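You operate a simulated robot arm through the tools that you are given. There is no shell and no other tool.

The job below is to be done with a simulated robot arm. You get a single attempt, and the scene is never put back.

TASK
Top the brass cup up to its line from bin seven and stir the blend even.
Fine: knob in, chute lid shut; stir on the open ledge till one shade; stirrer back; spill nothing. Set down upright: brass cup with a red grip, wooden stirrer with a blue grip.
Where things are to end (x, y in the base frame): brass cup with a red grip within 0.05 m of [0.66, -0.07].

Only the result counts: the job must be done as asked and must still hold three seconds after the hand-in. Knocking over, shifting, dropping, spilling or breaking anything else fails it. Lids that push on must go on centred and level and be pressed home; caps that screw on are set level and turned clockwise until they are tight.

THE ROBOT
A 7-joint arm with a two-finger gripper, fixed in place. Base frame: the origin is at the foot of the arm, x ahead of it, y to its left, z up. Units: m, rad, N and s.
With the tool pointing down near the work surface it reaches from about 0.36 to 0.78 m from the base axis. Its first joint turns from -2.496 to 2.496 rad. Payload 2.45 kg.
Tool frame: the origin (TCP) lies between the finger pads and is the grasp point; the fingertips stand 0.026 m ahead of it; z points along the fingers, y is the line along which they close. Largest opening 0.096 m; the body of the gripper starts 0.069 m behind the TCP.
Orientation is that of the tool frame in the base frame, as a unit quaternion [x, y, z, w]. With the fingers straight down and closing along the base's y, the tool's x points along the base's -x, its y along +y and its z along -z.

THE INTERFACE
- The arm moves only by the tool servo_tool. Its argument "increments" is text: rows parted by semicolons, each of 7 numbers parted by spaces: the shift along the tool's x, y, z in m, then the turn, a rotation vector about the tool's x, y, z in rad, then the finger opening in m, from 0 to 0.096. In form: x y z rx ry rz grip; .... A call has 1 to 20 rows; each row is the pose to reach, as a shift and turn from the pose commanded when the call began, along the tool's axes at that moment. A row lasts 0.2 s, in which the tool goes at most 0.05 m and 0.15 rad; a call with a longer step from one row to the next is refused whole, and so is a gripper value outside its range. A pose out of reach is approached as far as the arm can. The call stops where the force on the tool passes 40 N (or 10 N more than at its start, if that is more) or the arm is blocked; 0.2 s more then pass. Each finger halts on what it meets, pressing with about 30 N; the grip force reading is that of the motor and also rises with nothing between the fingers. The clock runs only during rows and for 0.2 s after the last one: add rows that repeat a pose to give the fingers time. The reply holds the time, the measured pose of the TCP, the force on the tool along the base axes, the opening and the grip force, in the units named above and with some noise, with the torque about the TCP (base axes, N m) and any sound that the robot's microphone picked up.
- Cameras (640 x 400 px; columns grow to the right, rows downward): "scene" is fixed at [0.4005, 0.6513, 1.5046]; the picture's right is [-0.94, -0.35, 0.00], its down [-0.21, 0.57, -0.79] and it looks along [0.28, -0.74, -0.61] (base axes); focal length 330 px, centre (320, 200). "wrist" rides on the gripper at [0.082, 0.003, -0.098] in the tool frame; the picture's right is [-0.04, 1.00, 0.00], its down [-0.73, -0.03, -0.68] and it looks along [-0.68, -0.03, 0.73] (tool axes); focal length 256 px, centre (320, 200). There is no depth. A picture from a camera that has moved, and an enlarged one, comes with that camera's place and axes in the base frame and with its lens.
- snapshot(camera): a new picture of that camera. It takes no simulated time.
- slide_trunk(by): slides the trunk up (or, below 0, down) by that many m; the arm rides with it, the base frame stays. It gives what a move gives, with no picture.
- close_up(camera, box): a new picture of the part [left, top, right, bottom] of that camera's present view, enlarged. It takes no simulated time.
- sign_off(): hands the job in; it is judged then, once.

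Nothing tells you positions but the pictures and the camera data. Unless the task says otherwise, let go and move clear before handing in.

The tools are called after ">>>" by a JSON object that holds its "method" and its "body". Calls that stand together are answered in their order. servo_tool: Moves the arm, as the interface text tells. Its arguments: {"type":"object","properties":{"increments":{"type":"string"}},"required":["increments"]} The other tools are called the same way: slide_trunk (by) slides the trunk up or down; snapshot (camera) takes a picture; close_up (camera, box) takes an enlarged picture of a part of a camera's view; sign_off () hands the job in.

At the start:

```text
t: 0.0
ee_pos: [0.403, -0.019, 1.2264]
tool_rot: [0.0, 1.0, 0.0, 0.001]
wrist_force: [0.0, 0.1, -0.2]
ft_torque: [-0.04, 0.0, -0.02]
grip_width: 0.0961
finger_force: 0.1
trunk travel left (down, up): [-0.575, 0.065]
```

scene: 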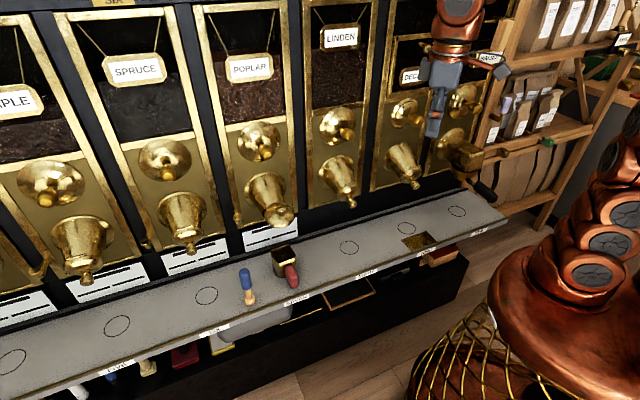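
wrist: 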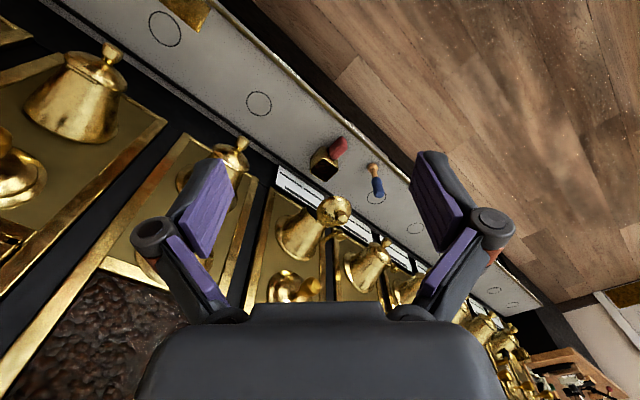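

I see a wall of brass bins with labelled glass fronts, knobs and chutes, with a ledge holding a brass cup (red grip) and a stirrer (blue grip). I'll look more closely to find the bin numbers before I move anything.

>>> {"method": "close_up", "body": {"camera": "scene", "box": [0, 0, 320, 200]}}

>>> {"method": "close_up", "body": {"camera": "scene", "box": [320, 0, 640, 200]}}

>>> {"method": "close_up", "body": {"camera": "scene", "box": [180, 200, 340, 300]}}

>>> {"method": "close_up", "body": {"camera": "scene", "box": [320, 180, 520, 305]}}

>>> {"method": "close_up", "body": {"camera": "scene", "box": [0, 200, 240, 400]}}

```text
2.00 times, centred on (160, 100) of scene
camera zoom: at [0.4005, 0.6513, 1.5046], right [-0.94, -0.35, 0.0], down [-0.21, 0.57, -0.79], along [0.28, -0.74, -0.61], focal length 660 px, centre (640, 400)
```

zoom: 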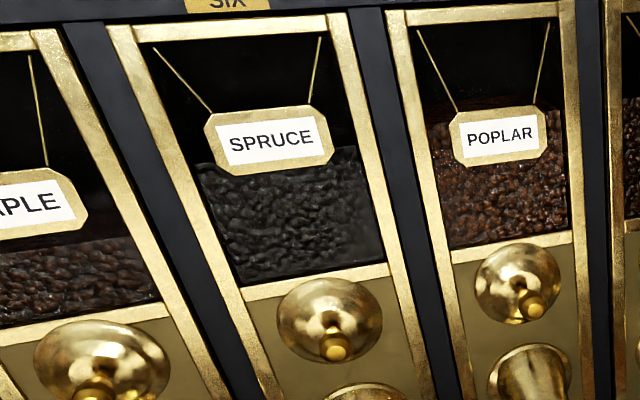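

```text
2.00 times, centred on (480, 100) of scene
camera zoom: at [0.4005, 0.6513, 1.5046], right [-0.94, -0.35, 0.0], down [-0.21, 0.57, -0.79], along [0.28, -0.74, -0.61], focal length 660 px, centre (0, 400)
```

zoom: 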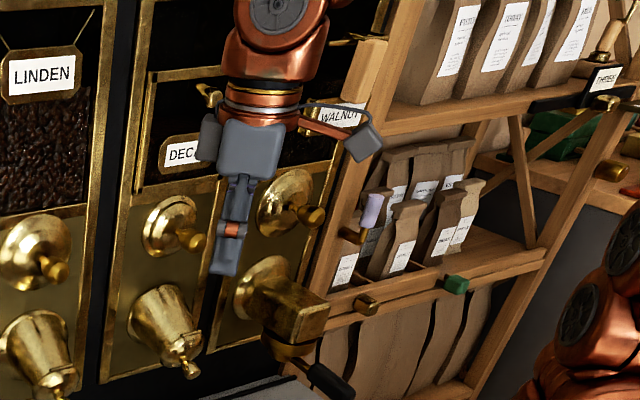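

```text
4.00 times, centred on (260, 250) of scene
camera zoom: at [0.4005, 0.6513, 1.5046], right [-0.94, -0.35, 0.0], down [-0.21, 0.57, -0.79], along [0.28, -0.74, -0.61], focal length 1319 px, centre (560, 0)
```

zoom: 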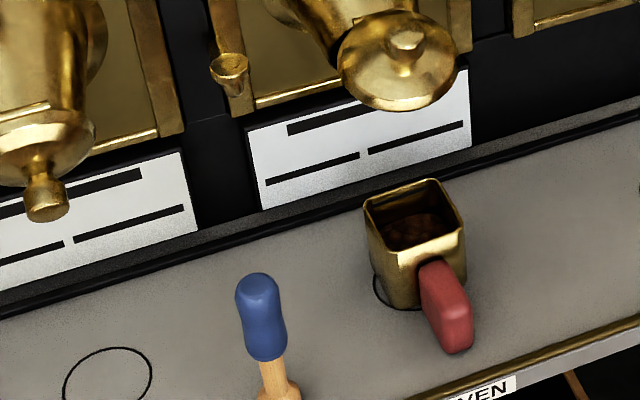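

```text
3.20 times, centred on (420, 242) of scene
camera zoom: at [0.4005, 0.6513, 1.5046], right [-0.94, -0.35, 0.0], down [-0.21, 0.57, -0.79], along [0.28, -0.74, -0.61], focal length 1056 px, centre (0, 64)
```

zoom: 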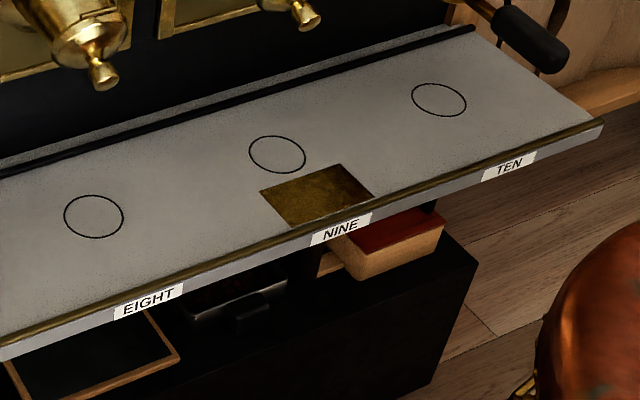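

```text
2.00 times, centred on (120, 300) of scene
camera zoom: at [0.4005, 0.6513, 1.5046], right [-0.94, -0.35, 0.0], down [-0.21, 0.57, -0.79], along [0.28, -0.74, -0.61], focal length 660 px, centre (720, 0)
```

zoom: 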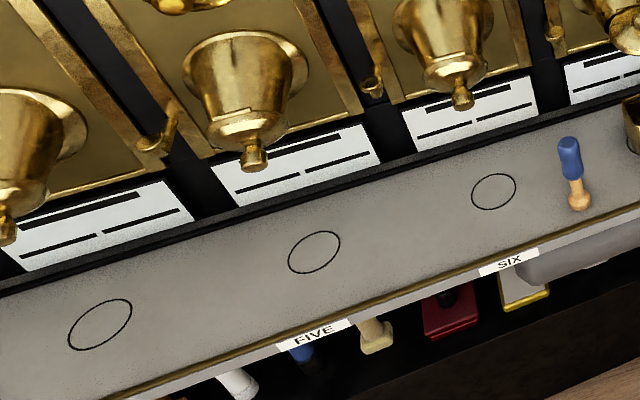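

Brass plate "SIX" hangs over SPRUCE, so POPLAR should be bin seven, directly above the cup. I'll look closely at its knob, chute and lid, and at the cup.

>>> {"method": "close_up", "body": {"camera": "scene", "box": [220, 110, 316, 170]}}

>>> {"method": "close_up", "body": {"camera": "scene", "box": [220, 165, 316, 225]}}

>>> {"method": "close_up", "body": {"camera": "scene", "box": [224, 235, 320, 295]}}

>>> {"method": "close_up", "body": {"camera": "wrist", "box": [240, 100, 440, 225]}}

>>> {"method": "close_up", "body": {"camera": "wrist", "box": [240, 180, 400, 280]}}

>>> {"method": "close_up", "body": {"camera": "scene", "box": [300, 100, 460, 220]}}

```text
6.67 times, centred on (268, 140) of scene
camera zoom: at [0.4005, 0.6513, 1.5046], right [-0.94, -0.35, 0.0], down [-0.21, 0.57, -0.79], along [0.28, -0.74, -0.61], focal length 2199 px, centre (667, 600)
```

zoom: 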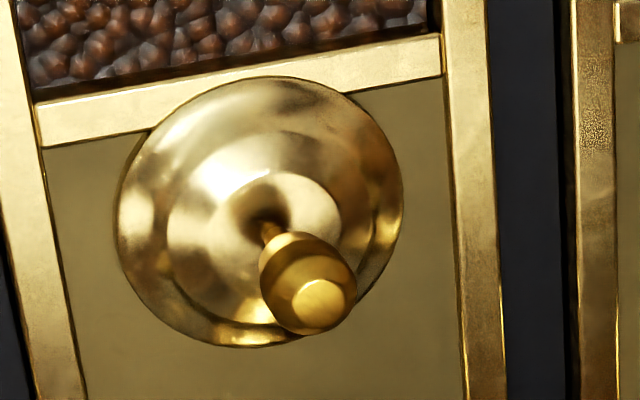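

```text
6.67 times, centred on (268, 195) of scene
camera zoom: at [0.4005, 0.6513, 1.5046], right [-0.94, -0.35, 0.0], down [-0.21, 0.57, -0.79], along [0.28, -0.74, -0.61], focal length 2199 px, centre (667, 233)
```

zoom: 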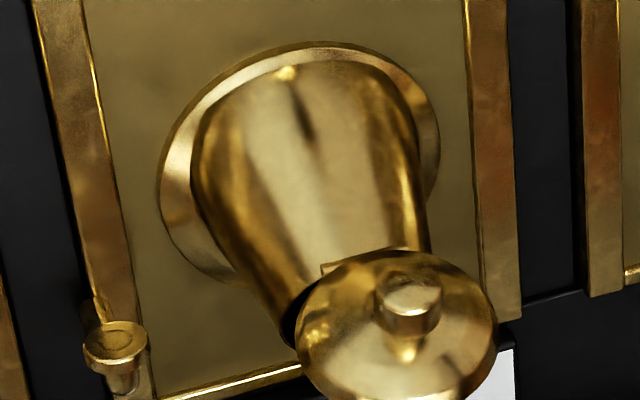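

```text
6.67 times, centred on (272, 265) of scene
camera zoom: at [0.4005, 0.6513, 1.5046], right [-0.94, -0.35, 0.0], down [-0.21, 0.57, -0.79], along [0.28, -0.74, -0.61], focal length 2199 px, centre (640, -233)
```

zoom: 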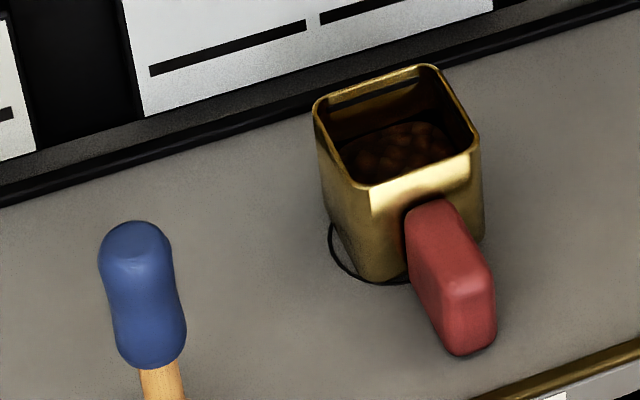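

```text
3.20 times, centred on (340, 162) of wrist
camera zoom: at [0.3228, -0.0146, 1.3238], right [0.04, 1.0, 0.0], down [0.73, -0.03, 0.68], along [0.68, -0.03, -0.73], focal length 819 px, centre (256, 320)
```

zoom: 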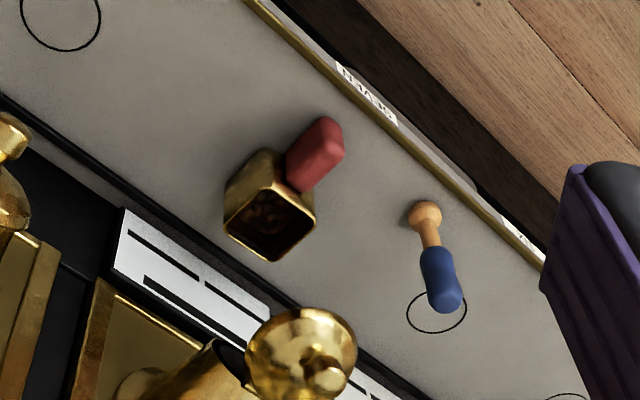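

```text
4.00 times, centred on (320, 230) of wrist
camera zoom: at [0.3228, -0.0146, 1.3238], right [0.04, 1.0, 0.0], down [0.73, -0.03, 0.68], along [0.68, -0.03, -0.73], focal length 1024 px, centre (320, 80)
```

zoom: 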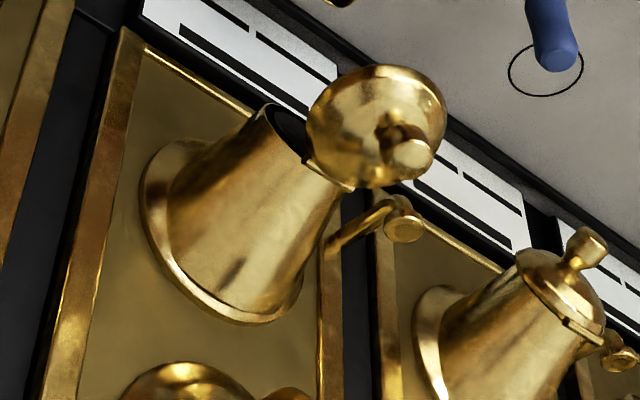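

```text
3.33 times, centred on (380, 160) of scene
camera zoom: at [0.4005, 0.6513, 1.5046], right [-0.94, -0.35, 0.0], down [-0.21, 0.57, -0.79], along [0.28, -0.74, -0.61], focal length 1099 px, centre (120, 333)
```

zoom: 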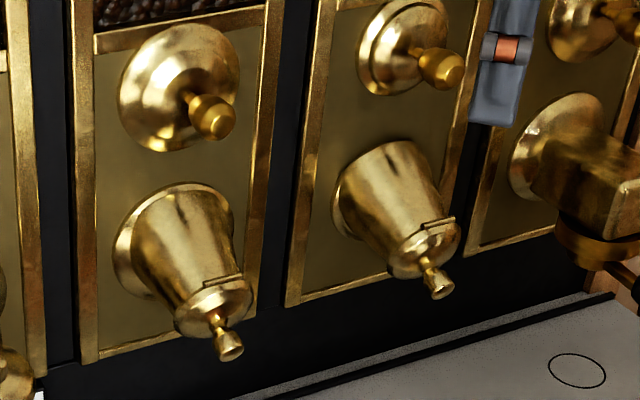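

POPLAR is bin seven: its lid hangs open, its knob seems to be in, and the wall runs at 45° to the base axes. I take the cup rim to be near (0.78, -0.02, 0.69), the stirrer upright near (0.83, 0.135), the knob near (0.815, -0.05, 1.05) and the lid knob near (0.755, 0.015, 0.92). Next I'll turn the tool to face the wall and move closer for better views.

>>> {"method": "servo_tool", "body": {"increments": "-0.024 0.02 0.021 0 0 0.131 0.096; -0.049 0.04 0.042 0 0 0.262 0.096; -0.073 0.06 0.063 0 0 0.393 0.096; -0.098 0.08 0.084 0 0 0.524 0.096; -0.122 0.1 0.105 0 0 0.655 0.096; -0.147 0.119 0.126 0 0 0.785 0.096"}}

```text
t: 1.4
ee_pos: [0.5514, 0.0986, 1.1035]
tool_rot: [0.384, 0.923, 0.0, 0.0]
wrist_force: [-0.5, 0.5, 0.7]
ft_torque: [0.01, -0.04, 0.01]
grip_width: 0.0959
finger_force: 0.1
trunk travel left (down, up): [-0.575, 0.065]
```

The tool now faces square to the wall. Next I'll pitch it forward and drop towards the chute for a straight look.

>>> {"method": "servo_tool", "body": {"increments": "-0.009 0.013 0.021 0 -0.13 0 0.096; -0.019 0.026 0.042 0 -0.26 0 0.096; -0.028 0.04 0.064 0 -0.39 0 0.096; -0.038 0.053 0.086 0 -0.52 0 0.096; -0.047 0.066 0.108 0 -0.65 0 0.096; -0.057 0.08 0.13 0 -0.78 0 0.096"}}

>>> {"method": "snapshot", "body": {"camera": "wrist"}}

>>> {"method": "snapshot", "body": {"camera": "scene"}}

```text
t: 2.8
ee_pos: [0.6477, 0.1199, 0.9701]
tool_rot: [0.353, 0.855, -0.145, 0.352]
wrist_force: [-0.3, -0.2, 0.2]
ft_torque: [0.0, 0.03, 0.01]
grip_width: 0.0959
finger_force: 0.1
trunk travel left (down, up): [-0.575, 0.065]
```

```text
taken
camera wrist: at [0.5601, 0.2127, 0.9824], right [0.73, 0.69, 0.03], down [0.01, -0.05, 1.0], along [0.69, -0.72, -0.04], focal length 256 px, centre (320, 200)
```

wrist: 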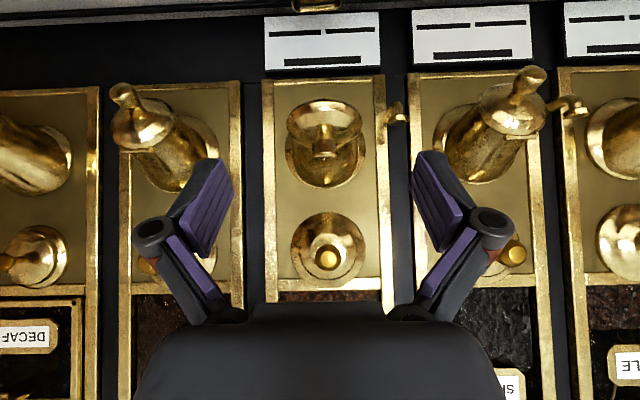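

```text
taken
```

scene: 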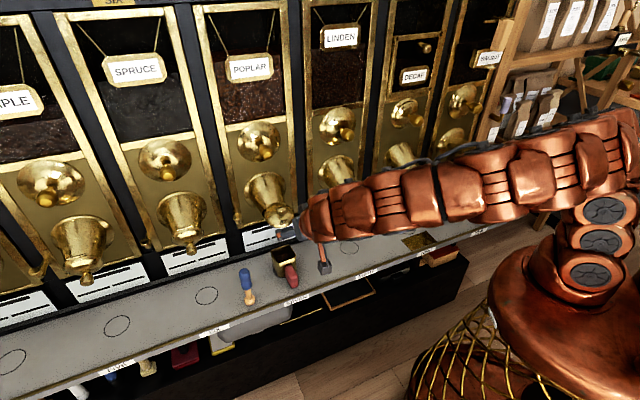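

The wrist view (upside down) shows chute seven straight on with its lid raised and its knob. I'll zoom in on both, and on the cup and the other bins for comparison.

>>> {"method": "close_up", "body": {"camera": "wrist", "box": [256, 80, 416, 180]}}

>>> {"method": "close_up", "body": {"camera": "wrist", "box": [256, 190, 416, 290]}}

>>> {"method": "close_up", "body": {"camera": "wrist", "box": [240, 0, 400, 80]}}

>>> {"method": "close_up", "body": {"camera": "wrist", "box": [400, 50, 600, 270]}}

```text
4.00 times, centred on (336, 130) of wrist
camera zoom: at [0.5601, 0.2127, 0.9824], right [0.73, 0.69, 0.03], down [0.01, -0.05, 1.0], along [0.69, -0.72, -0.04], focal length 1024 px, centre (256, 480)
```

zoom: 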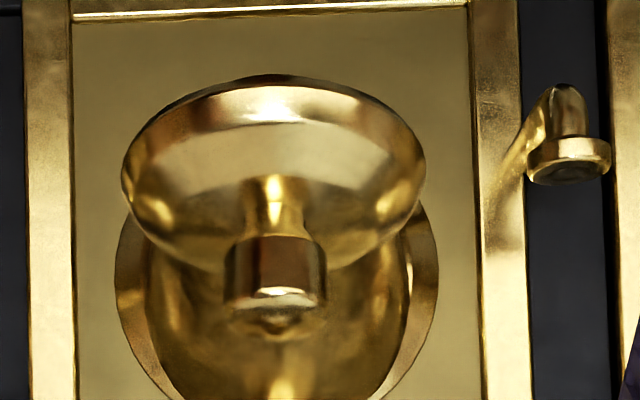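

```text
4.00 times, centred on (336, 240) of wrist
camera zoom: at [0.5601, 0.2127, 0.9824], right [0.73, 0.69, 0.03], down [0.01, -0.05, 1.0], along [0.69, -0.72, -0.04], focal length 1024 px, centre (256, 40)
```

zoom: 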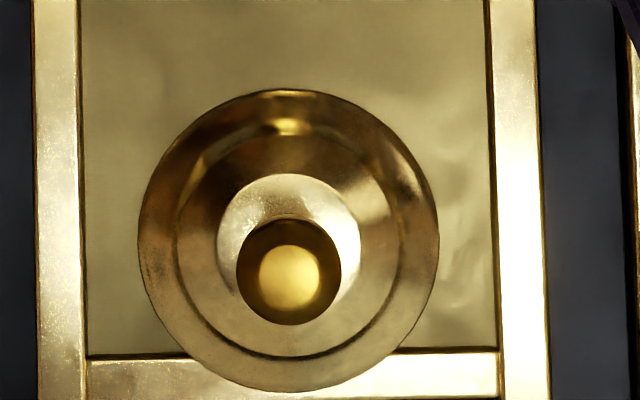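

```text
4.00 times, centred on (320, 40) of wrist
camera zoom: at [0.5601, 0.2127, 0.9824], right [0.73, 0.69, 0.03], down [0.01, -0.05, 1.0], along [0.69, -0.72, -0.04], focal length 1024 px, centre (320, 840)
```

zoom: 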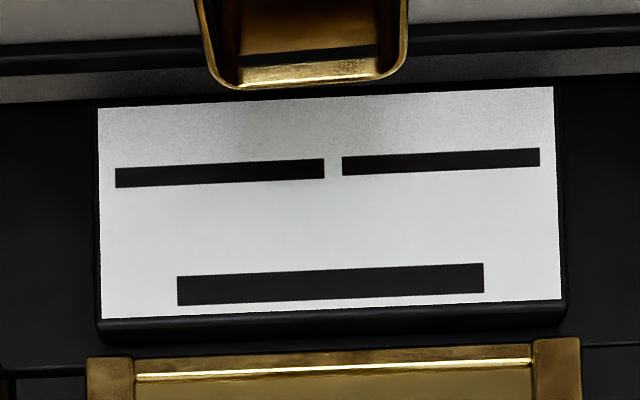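

```text
1.82 times, centred on (500, 160) of wrist
camera zoom: at [0.5601, 0.2127, 0.9824], right [0.73, 0.69, 0.03], down [0.01, -0.05, 1.0], along [0.69, -0.72, -0.04], focal length 465 px, centre (-7, 273)
```

zoom: 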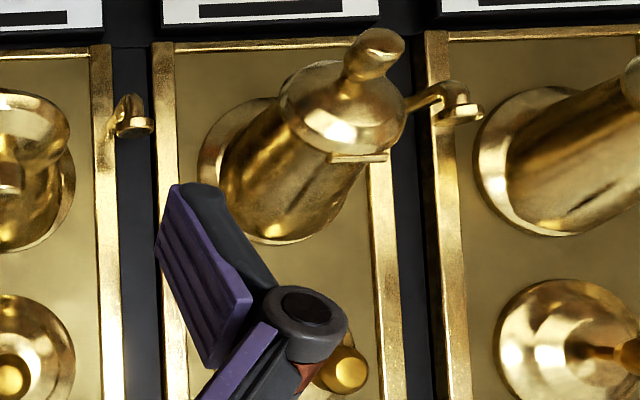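

Geometry is firming up. The knob axis is at a≈0.55 along the wall, z≈1.05. The open lid lies nearly horizontal below it, and the cup sits about 1 cm off the chalk ring under the chute. I'll pitch the tool to about 25° below horizontal and line up in front of the knob, staying clear of the lid.

>>> {"method": "servo_tool", "body": {"increments": "-0.032 0.002 0.002 0 -0.0875 0 0.096; -0.064 0.004 0.004 0 -0.175 0 0.096; -0.096 0.006 0.006 0 -0.2625 0 0.096; -0.1287 0.0073 0.0079 0 -0.35 0 0.096; -0.1287 0.0073 0.0079 0 -0.35 0 0.096"}}

>>> {"method": "snapshot", "body": {"camera": "wrist"}}

>>> {"method": "snapshot", "body": {"camera": "scene"}}

```text
t: 4.0
ee_pos: [0.7228, 0.0533, 1.0524]
tool_rot: [0.323, 0.78, -0.205, 0.495]
wrist_force: [0.2, -0.3, 0.0]
ft_torque: [0.01, 0.01, 0.05]
grip_width: 0.0962
finger_force: 0.1
trunk travel left (down, up): [-0.575, 0.065]
```

```text
taken
camera wrist: at [0.6381, 0.1435, 1.02], right [0.72, 0.69, 0.04], down [-0.23, 0.19, 0.95], along [0.66, -0.69, 0.3], focal length 256 px, centre (320, 200)
```

wrist: 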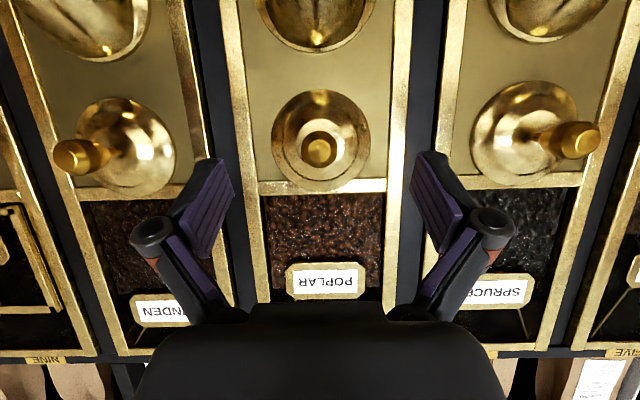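

```text
taken
```

scene: 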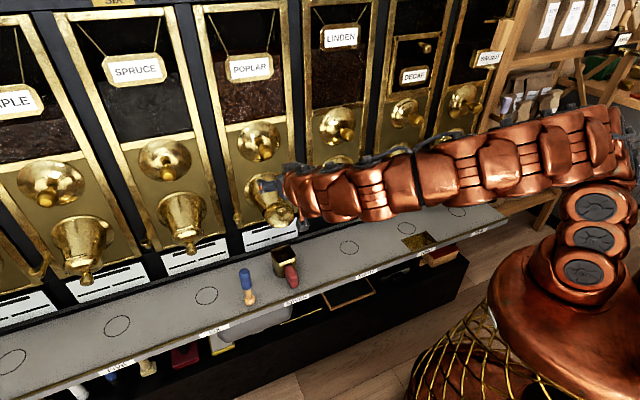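

The knob sits centred between the fingers, and I put its axis at z≈1.048. I'll advance horizontally with the gripper open, then check the depth.

>>> {"method": "servo_tool", "body": {"increments": "-0.0133 0 0.0306 0 0 0 0.096; -0.0267 0 0.0612 0 0 0 0.096; -0.040 0 0.0918 0 0 0 0.096; -0.040 0 0.0918 0 0 0 0.096"}}

>>> {"method": "snapshot", "body": {"camera": "wrist"}}

>>> {"method": "close_up", "body": {"camera": "scene", "box": [220, 110, 348, 190]}}

```text
t: 5.0
ee_pos: [0.7905, -0.0183, 1.0508]
tool_rot: [0.323, 0.781, -0.204, 0.495]
wrist_force: [-0.2, 0.1, 0.8]
ft_torque: [-0.02, -0.01, 0.01]
grip_width: 0.0959
finger_force: 0.0
trunk travel left (down, up): [-0.575, 0.065]
```

```text
taken
camera wrist: at [0.7059, 0.0723, 1.0195], right [0.72, 0.69, 0.04], down [-0.23, 0.19, 0.95], along [0.65, -0.69, 0.3], focal length 256 px, centre (320, 200)
```

wrist: 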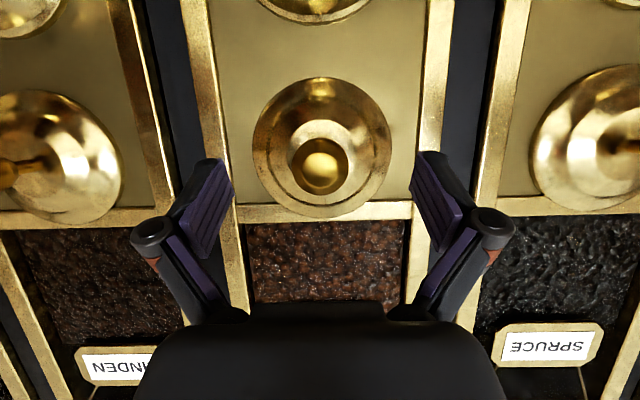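

```text
5.00 times, centred on (284, 150) of scene
camera zoom: at [0.4005, 0.6513, 1.5046], right [-0.94, -0.35, 0.0], down [-0.21, 0.57, -0.79], along [0.28, -0.74, -0.61], focal length 1649 px, centre (500, 450)
```

zoom: 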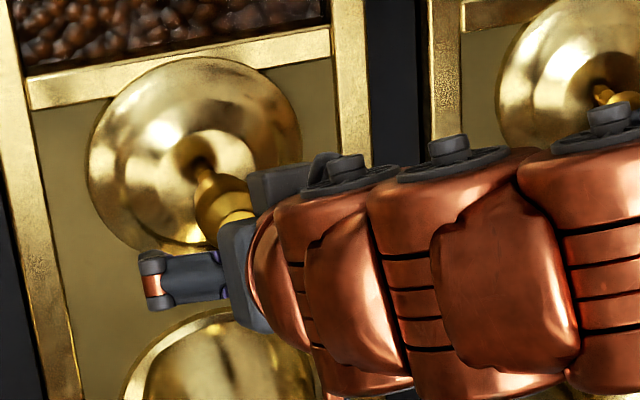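

Good, no contact. I'll zoom in to measure the knob and work out how far away it still is.

>>> {"method": "close_up", "body": {"camera": "wrist", "box": [240, 70, 400, 230]}}

>>> {"method": "close_up", "body": {"camera": "scene", "box": [236, 130, 284, 160]}}

```text
2.50 times, centred on (320, 150) of wrist
camera zoom: at [0.7059, 0.0723, 1.0195], right [0.72, 0.69, 0.04], down [-0.23, 0.19, 0.95], along [0.65, -0.69, 0.3], focal length 640 px, centre (320, 325)
```

zoom: 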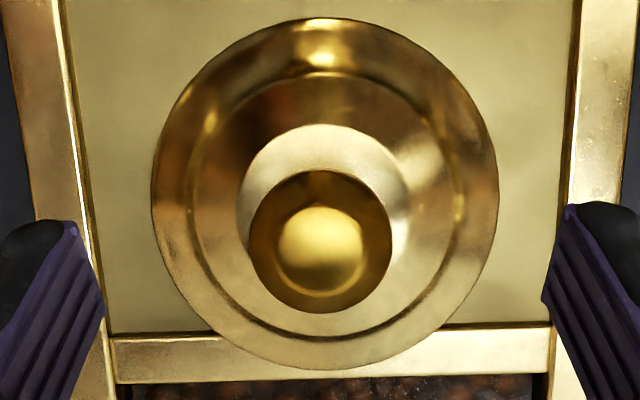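

```text
13.33 times, centred on (260, 145) of scene
camera zoom: at [0.4005, 0.6513, 1.5046], right [-0.94, -0.35, 0.0], down [-0.21, 0.57, -0.79], along [0.28, -0.74, -0.61], focal length 4398 px, centre (1120, 933)
```

zoom: 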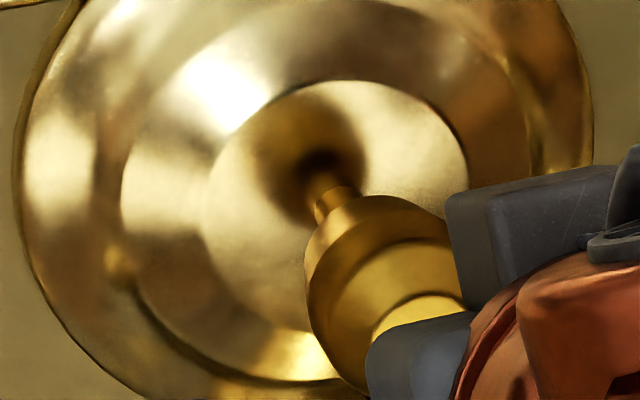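

Knob's widest section: about 0.038 m across at n≈-0.617, z≈1.050, centred between the fingers. I'll advance 4 cm and close gently on it.

>>> {"method": "servo_tool", "body": {"increments": "-0.006 0 0.012 0 0 0 0.096; -0.011 0 0.024 0 0 0 0.096; -0.017 0 0.0362 0 0 0 0.096; -0.017 0 0.0362 0 0 0 0.096"}}

>>> {"method": "close_up", "body": {"camera": "wrist", "box": [200, 50, 440, 250]}}

>>> {"method": "close_up", "body": {"camera": "scene", "box": [224, 120, 320, 180]}}

>>> {"method": "close_up", "body": {"camera": "scene", "box": [256, 235, 320, 275]}}

```text
t: 6.0
ee_pos: [0.821, -0.0464, 1.0518]
tool_rot: [0.323, 0.78, -0.205, 0.495]
wrist_force: [-0.1, -0.2, -0.1]
ft_torque: [0.0, -0.01, -0.01]
grip_width: 0.0958
finger_force: 0.0
trunk travel left (down, up): [-0.575, 0.065]
```

```text
2.00 times, centred on (320, 150) of wrist
camera zoom: at [0.7351, 0.0452, 1.0192], right [0.72, 0.69, 0.04], down [-0.23, 0.19, 0.95], along [0.66, -0.69, 0.3], focal length 512 px, centre (320, 300)
```

zoom: 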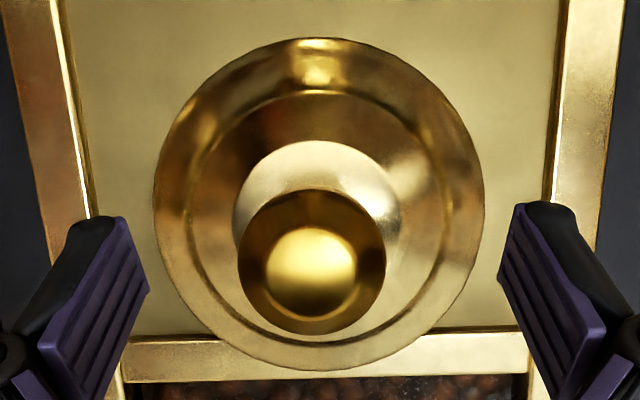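

```text
6.67 times, centred on (272, 150) of scene
camera zoom: at [0.4005, 0.6513, 1.5046], right [-0.94, -0.35, 0.0], down [-0.21, 0.57, -0.79], along [0.28, -0.74, -0.61], focal length 2199 px, centre (640, 533)
```

zoom: 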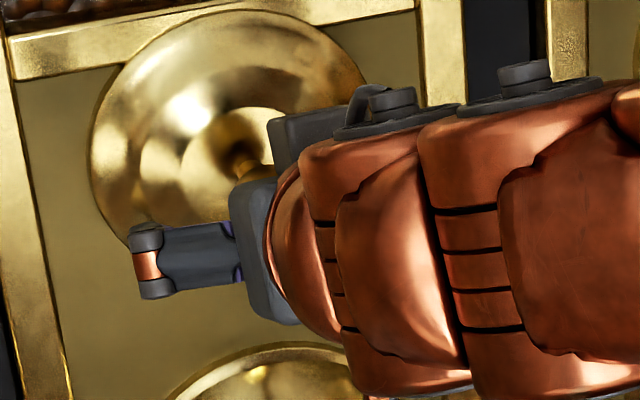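

```text
10.00 times, centred on (288, 255) of scene
camera zoom: at [0.4005, 0.6513, 1.5046], right [-0.94, -0.35, 0.0], down [-0.21, 0.57, -0.79], along [0.28, -0.74, -0.61], focal length 3298 px, centre (640, -350)
```

zoom: 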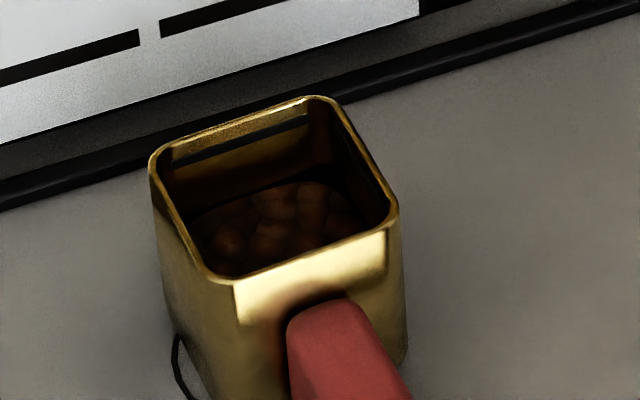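

Before pouring I want the cup centred on its ring, because it is about 1 cm off the chute axis. I'll back off from the knob without having touched it, then lower the trunk to work on the cup.

>>> {"method": "servo_tool", "body": {"increments": "0.018 0 -0.0384 0 0 0 0.096; 0.036 0 -0.0769 0 0 0 0.096; 0.0542 0 -0.1153 0 0 0 0.096; 0.0723 0 -0.1538 0 0 0 0.096; 0.09 0 -0.19 0 0 0 0.096; 0.09 0 -0.19 0 0.15 0 0.096; 0.09 0 -0.19 0 0.3 0 0.096; 0.09 0 -0.19 0 0.35 0 0.096"}}

>>> {"method": "slide_trunk", "body": {"by": -0.2}}

>>> {"method": "snapshot", "body": {"camera": "wrist"}}

>>> {"method": "snapshot", "body": {"camera": "scene"}}

```text
t: 7.8
ee_pos: [0.6713, 0.1029, 1.0508]
tool_rot: [0.354, 0.855, -0.145, 0.351]
wrist_force: [-0.1, -0.3, 0.1]
ft_torque: [0.01, 0.0, 0.01]
grip_width: 0.0959
finger_force: 0.0
trunk travel left (down, up): [-0.575, 0.065]
```

```text
t: 10.0
ee_pos: [0.6729, 0.1028, 0.8505]
tool_rot: [0.354, 0.855, -0.145, 0.351]
wrist_force: [0.5, 0.1, -0.3]
ft_torque: [-0.02, -0.03, -0.03]
grip_width: 0.0959
finger_force: 0.0
trunk travel left (down, up): [-0.375, 0.265]
```

```text
taken
camera wrist: at [0.5848, 0.1951, 0.8636], right [0.73, 0.69, 0.03], down [0.01, -0.05, 1.0], along [0.69, -0.73, -0.04], focal length 256 px, centre (320, 200)
```

wrist: 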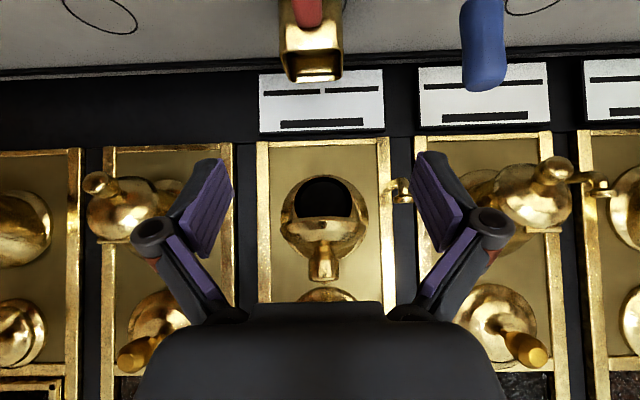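

```text
taken
```

scene: 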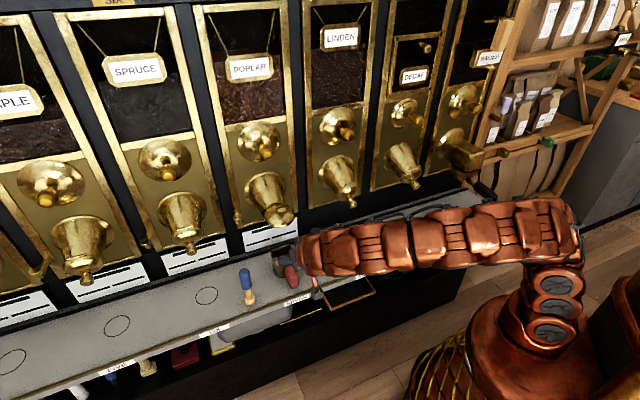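

The view now shows the chute's open mouth with its lid raised, and the cup below, slightly off to one side. I'll zoom in to measure the offset.

>>> {"method": "close_up", "body": {"camera": "wrist", "box": [256, 150, 416, 300]}}

>>> {"method": "close_up", "body": {"camera": "wrist", "box": [240, 0, 400, 90]}}

>>> {"method": "close_up", "body": {"camera": "wrist", "box": [400, 0, 560, 100]}}

>>> {"method": "close_up", "body": {"camera": "scene", "box": [224, 235, 320, 295]}}

```text
2.67 times, centred on (336, 225) of wrist
camera zoom: at [0.5848, 0.1951, 0.8636], right [0.73, 0.69, 0.03], down [0.01, -0.05, 1.0], along [0.69, -0.73, -0.04], focal length 683 px, centre (277, 133)
```

zoom: 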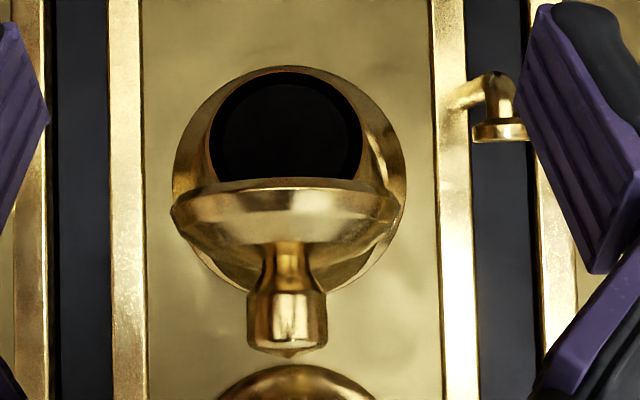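

```text
4.00 times, centred on (320, 45) of wrist
camera zoom: at [0.5848, 0.1951, 0.8636], right [0.73, 0.69, 0.03], down [0.01, -0.05, 1.0], along [0.69, -0.73, -0.04], focal length 1024 px, centre (320, 820)
```

zoom: 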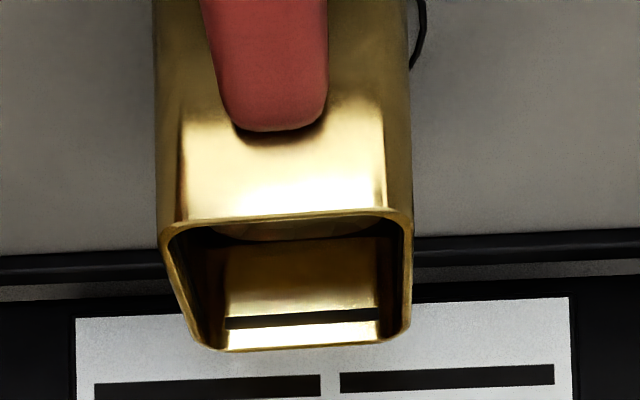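

```text
4.00 times, centred on (480, 50) of wrist
camera zoom: at [0.5848, 0.1951, 0.8636], right [0.73, 0.69, 0.03], down [0.01, -0.05, 1.0], along [0.69, -0.73, -0.04], focal length 1024 px, centre (-320, 800)
```

zoom: 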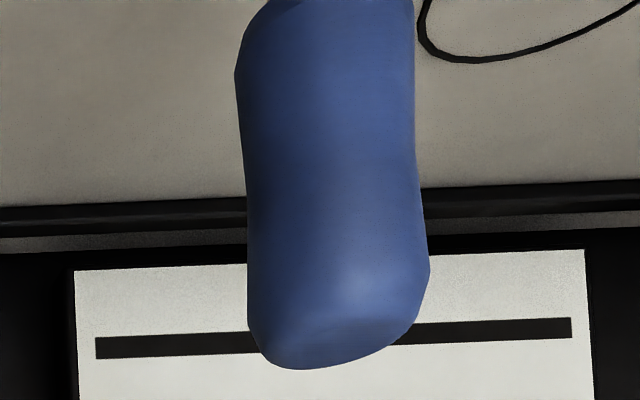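

```text
6.67 times, centred on (272, 265) of scene
camera zoom: at [0.4005, 0.6513, 1.5046], right [-0.94, -0.35, 0.0], down [-0.21, 0.57, -0.79], along [0.28, -0.74, -0.61], focal length 2199 px, centre (640, -233)
```

zoom: 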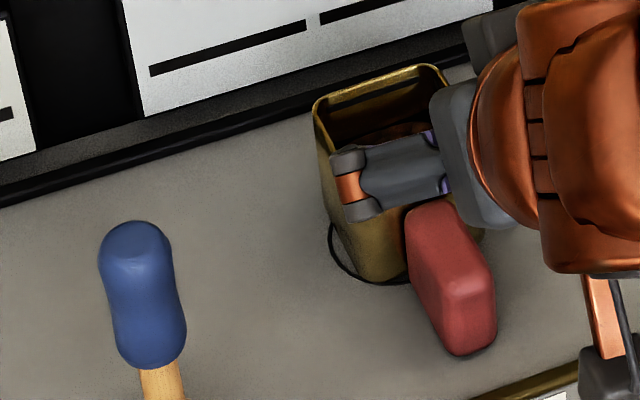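

The mouth and lid knob are at a≈0.547, the cup is at a≈0.536, and the ring is about +1 cm from the cup in both directions. I'll line up on the red handle at about 45°, slide the cup about 1.3 cm onto its ring and let go.

>>> {"method": "servo_tool", "body": {"increments": "-0.0192 -0.0145 0.019 0 0 0 0.08; -0.0192 -0.0145 0.019 0 0 0 0.06; -0.0192 -0.0145 0.019 0 0 0 0.06"}}

>>> {"method": "slide_trunk", "body": {"by": -0.113}}

>>> {"method": "snapshot", "body": {"camera": "wrist"}}

>>> {"method": "close_up", "body": {"camera": "scene", "box": [224, 220, 384, 320]}}

```text
t: 10.8
ee_pos: [0.6815, 0.0727, 0.8503]
tool_rot: [0.353, 0.855, -0.145, 0.352]
wrist_force: [-0.1, -0.4, -0.4]
ft_torque: [-0.02, 0.0, -0.04]
grip_width: 0.0597
finger_force: 0.1
trunk travel left (down, up): [-0.375, 0.265]
```

```text
t: 12.2
ee_pos: [0.6812, 0.0725, 0.737]
tool_rot: [0.354, 0.854, -0.146, 0.351]
wrist_force: [-0.1, -0.3, -0.2]
ft_torque: [-0.01, -0.01, 0.01]
grip_width: 0.06
finger_force: 0.2
trunk travel left (down, up): [-0.262, 0.378]
```

```text
taken
camera wrist: at [0.594, 0.1654, 0.7505], right [0.73, 0.69, 0.03], down [0.01, -0.05, 1.0], along [0.69, -0.73, -0.04], focal length 256 px, centre (320, 200)
```

wrist: 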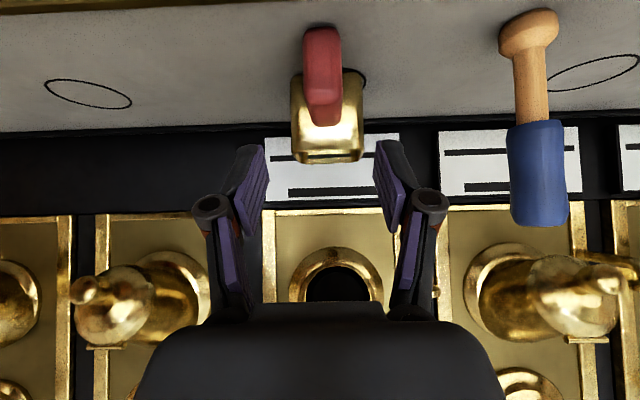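

```text
4.00 times, centred on (304, 270) of scene
camera zoom: at [0.4005, 0.6513, 1.5046], right [-0.94, -0.35, 0.0], down [-0.21, 0.57, -0.79], along [0.28, -0.74, -0.61], focal length 1319 px, centre (384, -80)
```

zoom: 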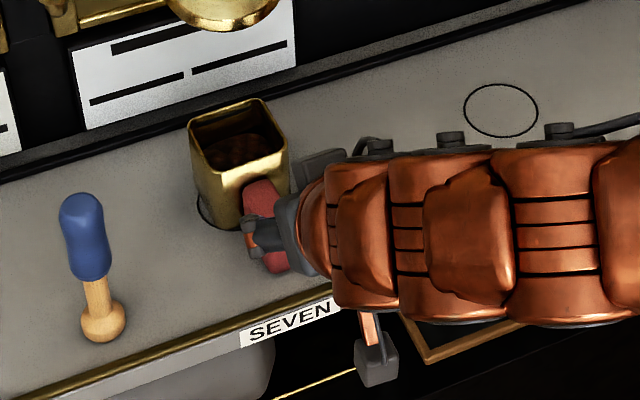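

Good side view of cup, handle and stirrer. I'll zoom in to measure the handle, the cup base against the ring, and the stirrer.

>>> {"method": "close_up", "body": {"camera": "wrist", "box": [260, 10, 400, 180]}}

>>> {"method": "close_up", "body": {"camera": "wrist", "box": [470, 0, 640, 240]}}

```text
2.35 times, centred on (330, 95) of wrist
camera zoom: at [0.594, 0.1654, 0.7505], right [0.73, 0.69, 0.03], down [0.01, -0.05, 1.0], along [0.69, -0.73, -0.04], focal length 602 px, centre (296, 447)
```

zoom: 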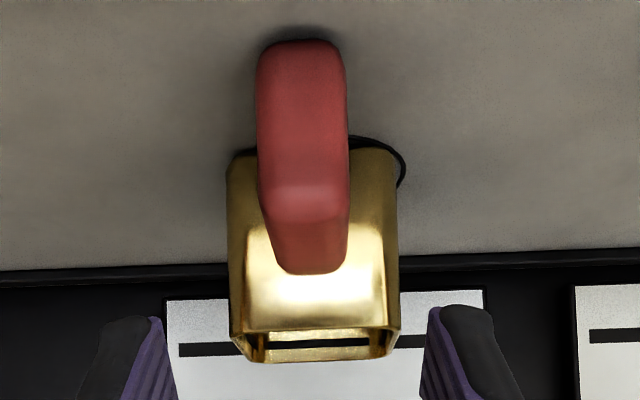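

```text
1.67 times, centred on (555, 120) of wrist
camera zoom: at [0.594, 0.1654, 0.7505], right [0.73, 0.69, 0.03], down [0.01, -0.05, 1.0], along [0.69, -0.73, -0.04], focal length 427 px, centre (-72, 333)
```

zoom: 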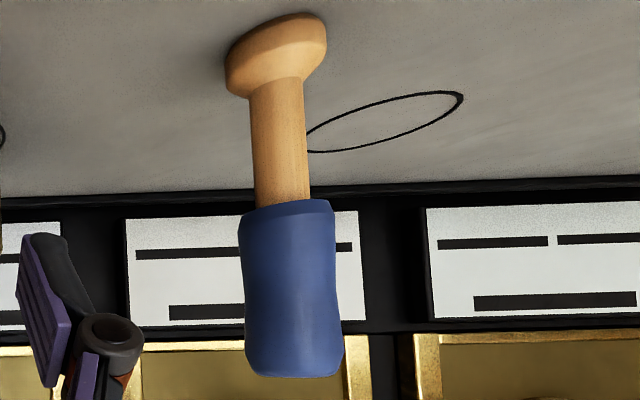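

The handle is about 2.6 cm wide, centred at a≈0.534, n≈-0.50, z≈0.66, and the fingers straddle it. I'll advance along the tool, grip the handle, and check.

>>> {"method": "servo_tool", "body": {"increments": "0.0014 0.0005 0.025 0 0 0 0.06; 0.0028 0.0005 0.05 0 0 0 0.06; 0.0042 0.0005 0.075 0 0 0 0.06; 0.0055 0.0005 0.1002 0 0 0 0.06; 0.0055 0.0005 0.1002 0 0 0 0.06"}}

>>> {"method": "snapshot", "body": {"camera": "wrist"}}

>>> {"method": "close_up", "body": {"camera": "scene", "box": [224, 220, 352, 300]}}

```text
t: 13.4
ee_pos: [0.73, 0.0247, 0.6641]
tool_rot: [0.355, 0.854, -0.146, 0.351]
wrist_force: [-0.3, -0.4, -0.5]
ft_torque: [0.0, 0.02, -0.04]
grip_width: 0.0602
finger_force: 0.1
trunk travel left (down, up): [-0.262, 0.378]
```

```text
taken
camera wrist: at [0.6423, 0.1179, 0.6769], right [0.73, 0.69, 0.03], down [0.01, -0.05, 1.0], along [0.69, -0.73, -0.04], focal length 256 px, centre (320, 200)
```

wrist: 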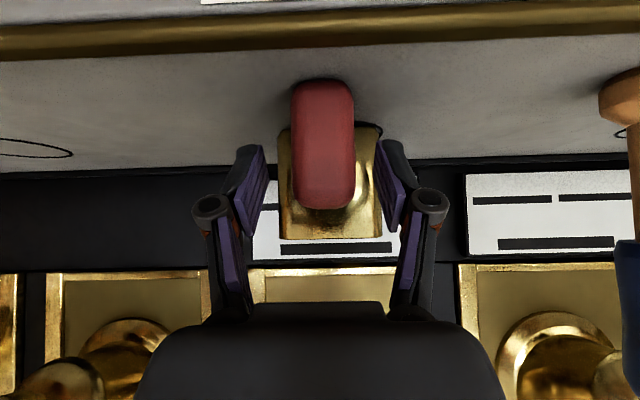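

```text
5.00 times, centred on (288, 260) of scene
camera zoom: at [0.4005, 0.6513, 1.5046], right [-0.94, -0.35, 0.0], down [-0.21, 0.57, -0.79], along [0.28, -0.74, -0.61], focal length 1649 px, centre (480, -100)
```

zoom: 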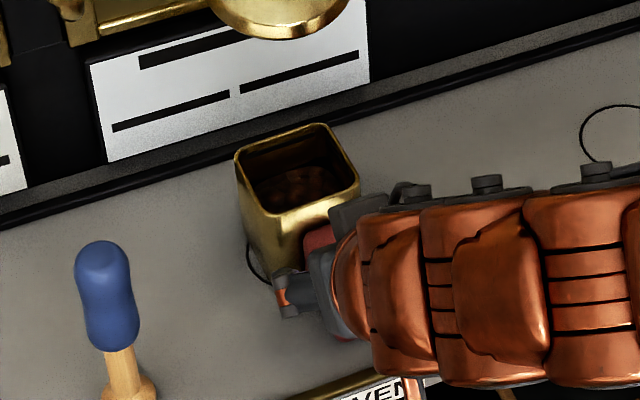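

The fingers straddle the red handle without contact. I'll close now.

>>> {"method": "servo_tool", "body": {"increments": "0 0 0 0 0 0 0.045; 0 0 0 0 0 0 0.03; 0 0 0 0 0 0 0.015; 0 0 0 0 0 0 0.015; 0 0 0 0 0 0 0.015"}}

>>> {"method": "snapshot", "body": {"camera": "wrist"}}

```text
t: 14.6
ee_pos: [0.7289, 0.0249, 0.6654]
tool_rot: [0.354, 0.854, -0.146, 0.351]
wrist_force: [1.4, -0.2, 1.0]
ft_torque: [-0.04, 0.04, 0.02]
grip_width: 0.0272
finger_force: 30.4
trunk travel left (down, up): [-0.262, 0.378]
```

```text
taken
camera wrist: at [0.6422, 0.1179, 0.677], right [0.73, 0.69, 0.03], down [0.01, -0.05, 1.0], along [0.69, -0.73, -0.04], focal length 256 px, centre (320, 200)
```

wrist: 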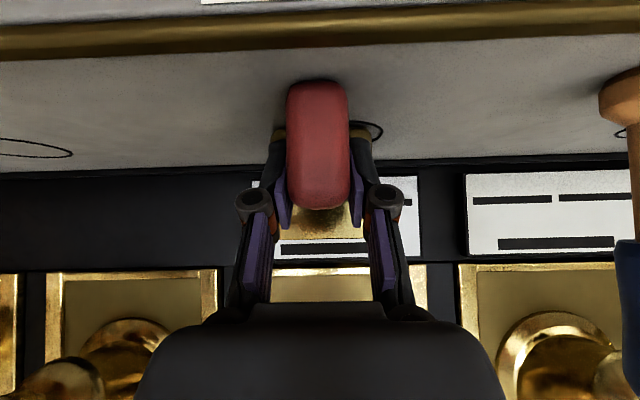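

Gripped firmly at 2.7 cm. Now I'll slide the cup slowly onto its ring: +1.3 cm outward and +1.1 cm along the wall.

>>> {"method": "servo_tool", "body": {"increments": "0.0018 0.0022 -0.0019 0 0 0 0.015; 0.0037 0.0044 -0.0038 0 0 0 0.015; 0.0055 0.0066 -0.0057 0 0 0 0.015; 0.0074 0.0088 -0.0075 0 0 0 0.015; 0.0092 0.011 -0.0093 0 0 0 0.015; 0.0092 0.011 -0.0093 0 0 0 0.015"}}

>>> {"method": "close_up", "body": {"camera": "scene", "box": [224, 220, 352, 300]}}

>>> {"method": "snapshot", "body": {"camera": "wrist"}}

```text
t: 16.0
ee_pos: [0.7271, 0.0423, 0.6651]
tool_rot: [0.353, 0.855, -0.144, 0.351]
wrist_force: [1.1, -3.8, 9.5]
ft_torque: [-0.16, 0.21, 0.04]
grip_width: 0.0276
finger_force: 29.6
trunk travel left (down, up): [-0.262, 0.378]
```

```text
5.00 times, centred on (288, 260) of scene
camera zoom: at [0.4005, 0.6513, 1.5046], right [-0.94, -0.35, 0.0], down [-0.21, 0.57, -0.79], along [0.28, -0.74, -0.61], focal length 1649 px, centre (480, -100)
```

zoom: 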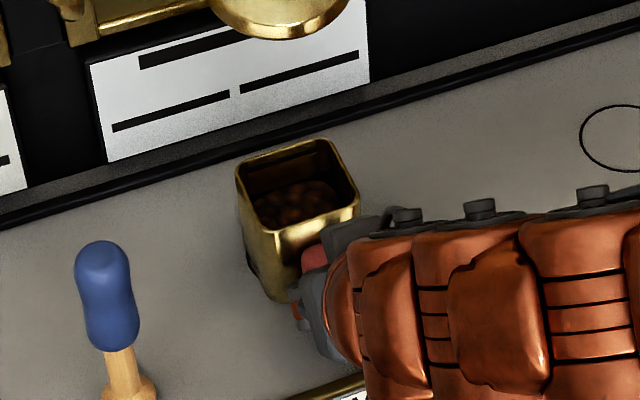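

```text
taken
camera wrist: at [0.6397, 0.1347, 0.6768], right [0.73, 0.69, 0.03], down [0.01, -0.05, 1.0], along [0.69, -0.73, -0.04], focal length 256 px, centre (320, 200)
```

wrist: 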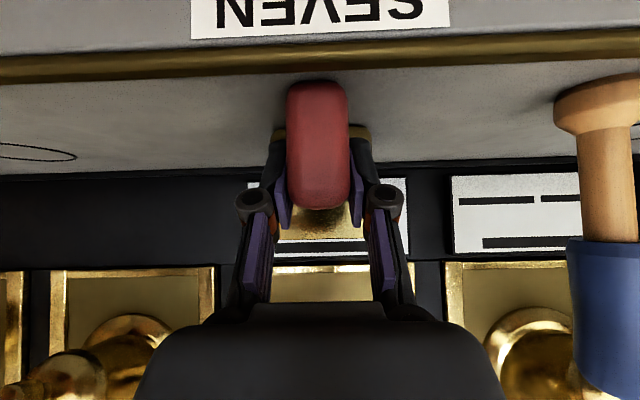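

The cup moved and now covers the ring more centrally. I'll release, back straight off, and inspect.

>>> {"method": "servo_tool", "body": {"increments": "0 0 0 0 0 0 0.03; 0 0 0 0 0 0 0.045; 0 0 0 0 0 0 0.06; 0 0 0 0 0 0 0.06; 0 0 -0.04 0 0 0 0.06; 0 0 -0.08 0 0 0 0.06; 0 0 -0.11 0 0 0 0.06; 0 0 -0.11 0 0 0 0.06"}}

>>> {"method": "close_up", "body": {"camera": "scene", "box": [224, 235, 320, 295]}}

>>> {"method": "snapshot", "body": {"camera": "wrist"}}

>>> {"method": "close_up", "body": {"camera": "wrist", "box": [260, 10, 400, 180]}}

```text
t: 17.8
ee_pos: [0.673, 0.0995, 0.7378]
tool_rot: [0.354, 0.854, -0.147, 0.351]
wrist_force: [-0.2, -0.9, 0.0]
ft_torque: [-0.02, -0.02, -0.01]
grip_width: 0.06
finger_force: 0.0
trunk travel left (down, up): [-0.262, 0.378]
```

```text
6.67 times, centred on (272, 265) of scene
camera zoom: at [0.4005, 0.6513, 1.5046], right [-0.94, -0.35, 0.0], down [-0.21, 0.57, -0.79], along [0.28, -0.74, -0.61], focal length 2199 px, centre (640, -233)
```

zoom: 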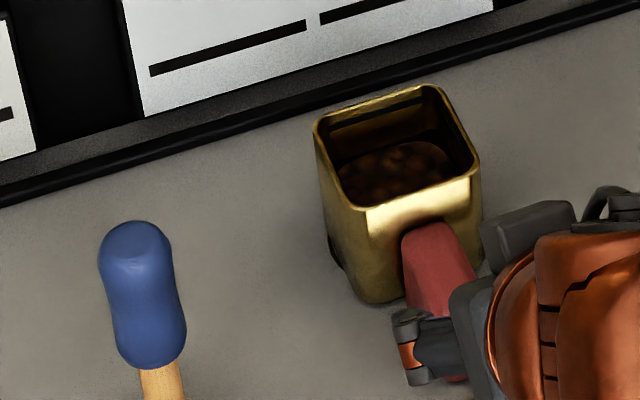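

```text
taken
camera wrist: at [0.585, 0.192, 0.7503], right [0.73, 0.69, 0.03], down [0.01, -0.05, 1.0], along [0.69, -0.73, -0.05], focal length 256 px, centre (320, 200)
```

wrist: 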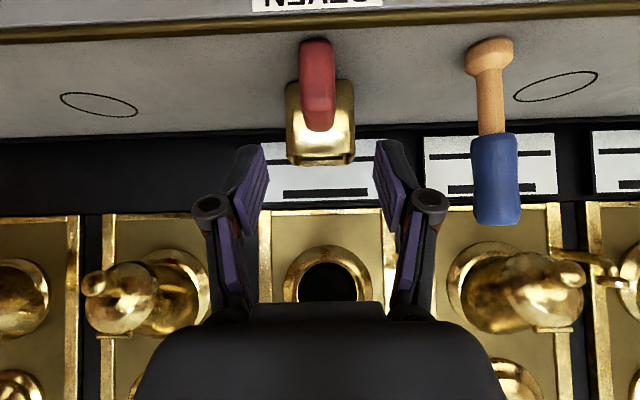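

```text
2.35 times, centred on (330, 95) of wrist
camera zoom: at [0.585, 0.192, 0.7503], right [0.73, 0.69, 0.03], down [0.01, -0.05, 1.0], along [0.69, -0.73, -0.05], focal length 602 px, centre (296, 447)
```

zoom: 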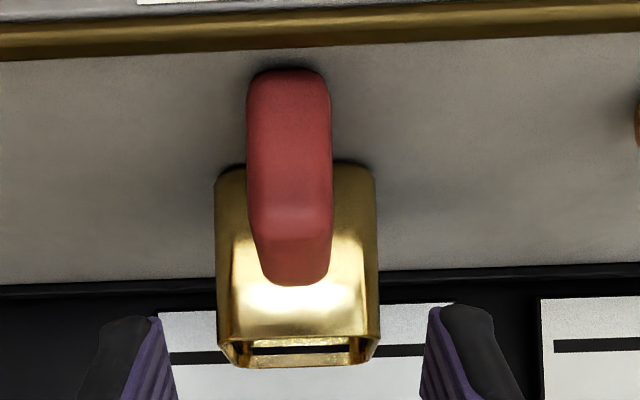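

The ring is now fully hidden beneath the cup. I'll compare cup and mouth alignment closely in this same view.

>>> {"method": "close_up", "body": {"camera": "wrist", "box": [240, 130, 400, 310]}}

>>> {"method": "close_up", "body": {"camera": "wrist", "box": [40, 60, 200, 160]}}

>>> {"method": "close_up", "body": {"camera": "wrist", "box": [450, 30, 610, 130]}}

```text
2.22 times, centred on (320, 220) of wrist
camera zoom: at [0.585, 0.192, 0.7503], right [0.73, 0.69, 0.03], down [0.01, -0.05, 1.0], along [0.69, -0.73, -0.05], focal length 569 px, centre (320, 156)
```

zoom: 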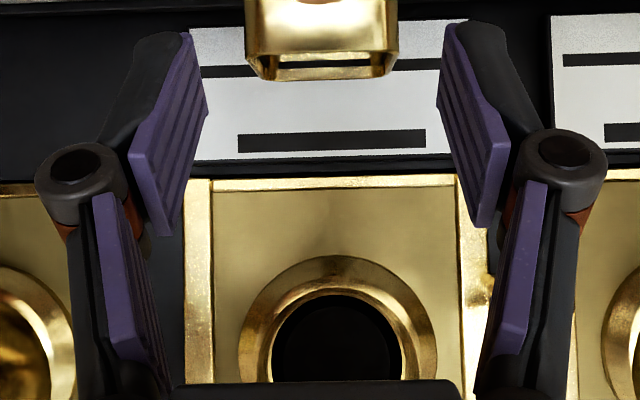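

```text
4.00 times, centred on (120, 110) of wrist
camera zoom: at [0.585, 0.192, 0.7503], right [0.73, 0.69, 0.03], down [0.01, -0.05, 1.0], along [0.69, -0.73, -0.05], focal length 1024 px, centre (1120, 560)
```

zoom: 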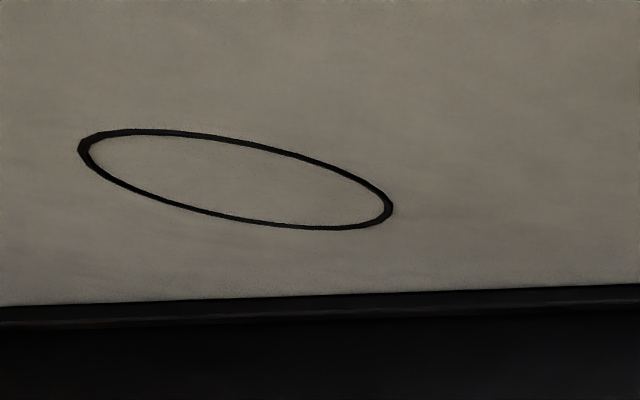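

```text
4.00 times, centred on (530, 80) of wrist
camera zoom: at [0.585, 0.192, 0.7503], right [0.73, 0.69, 0.03], down [0.01, -0.05, 1.0], along [0.69, -0.73, -0.05], focal length 1024 px, centre (-520, 680)
```

zoom: 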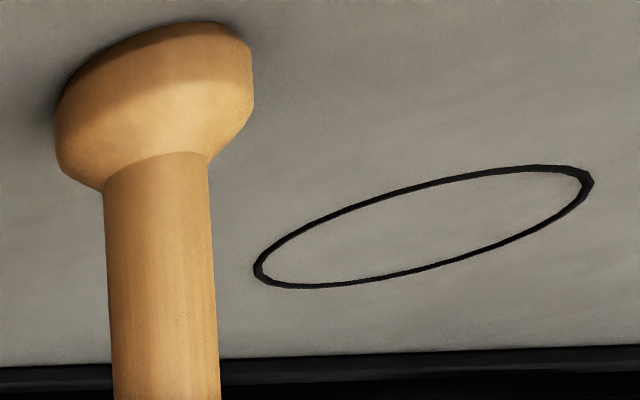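

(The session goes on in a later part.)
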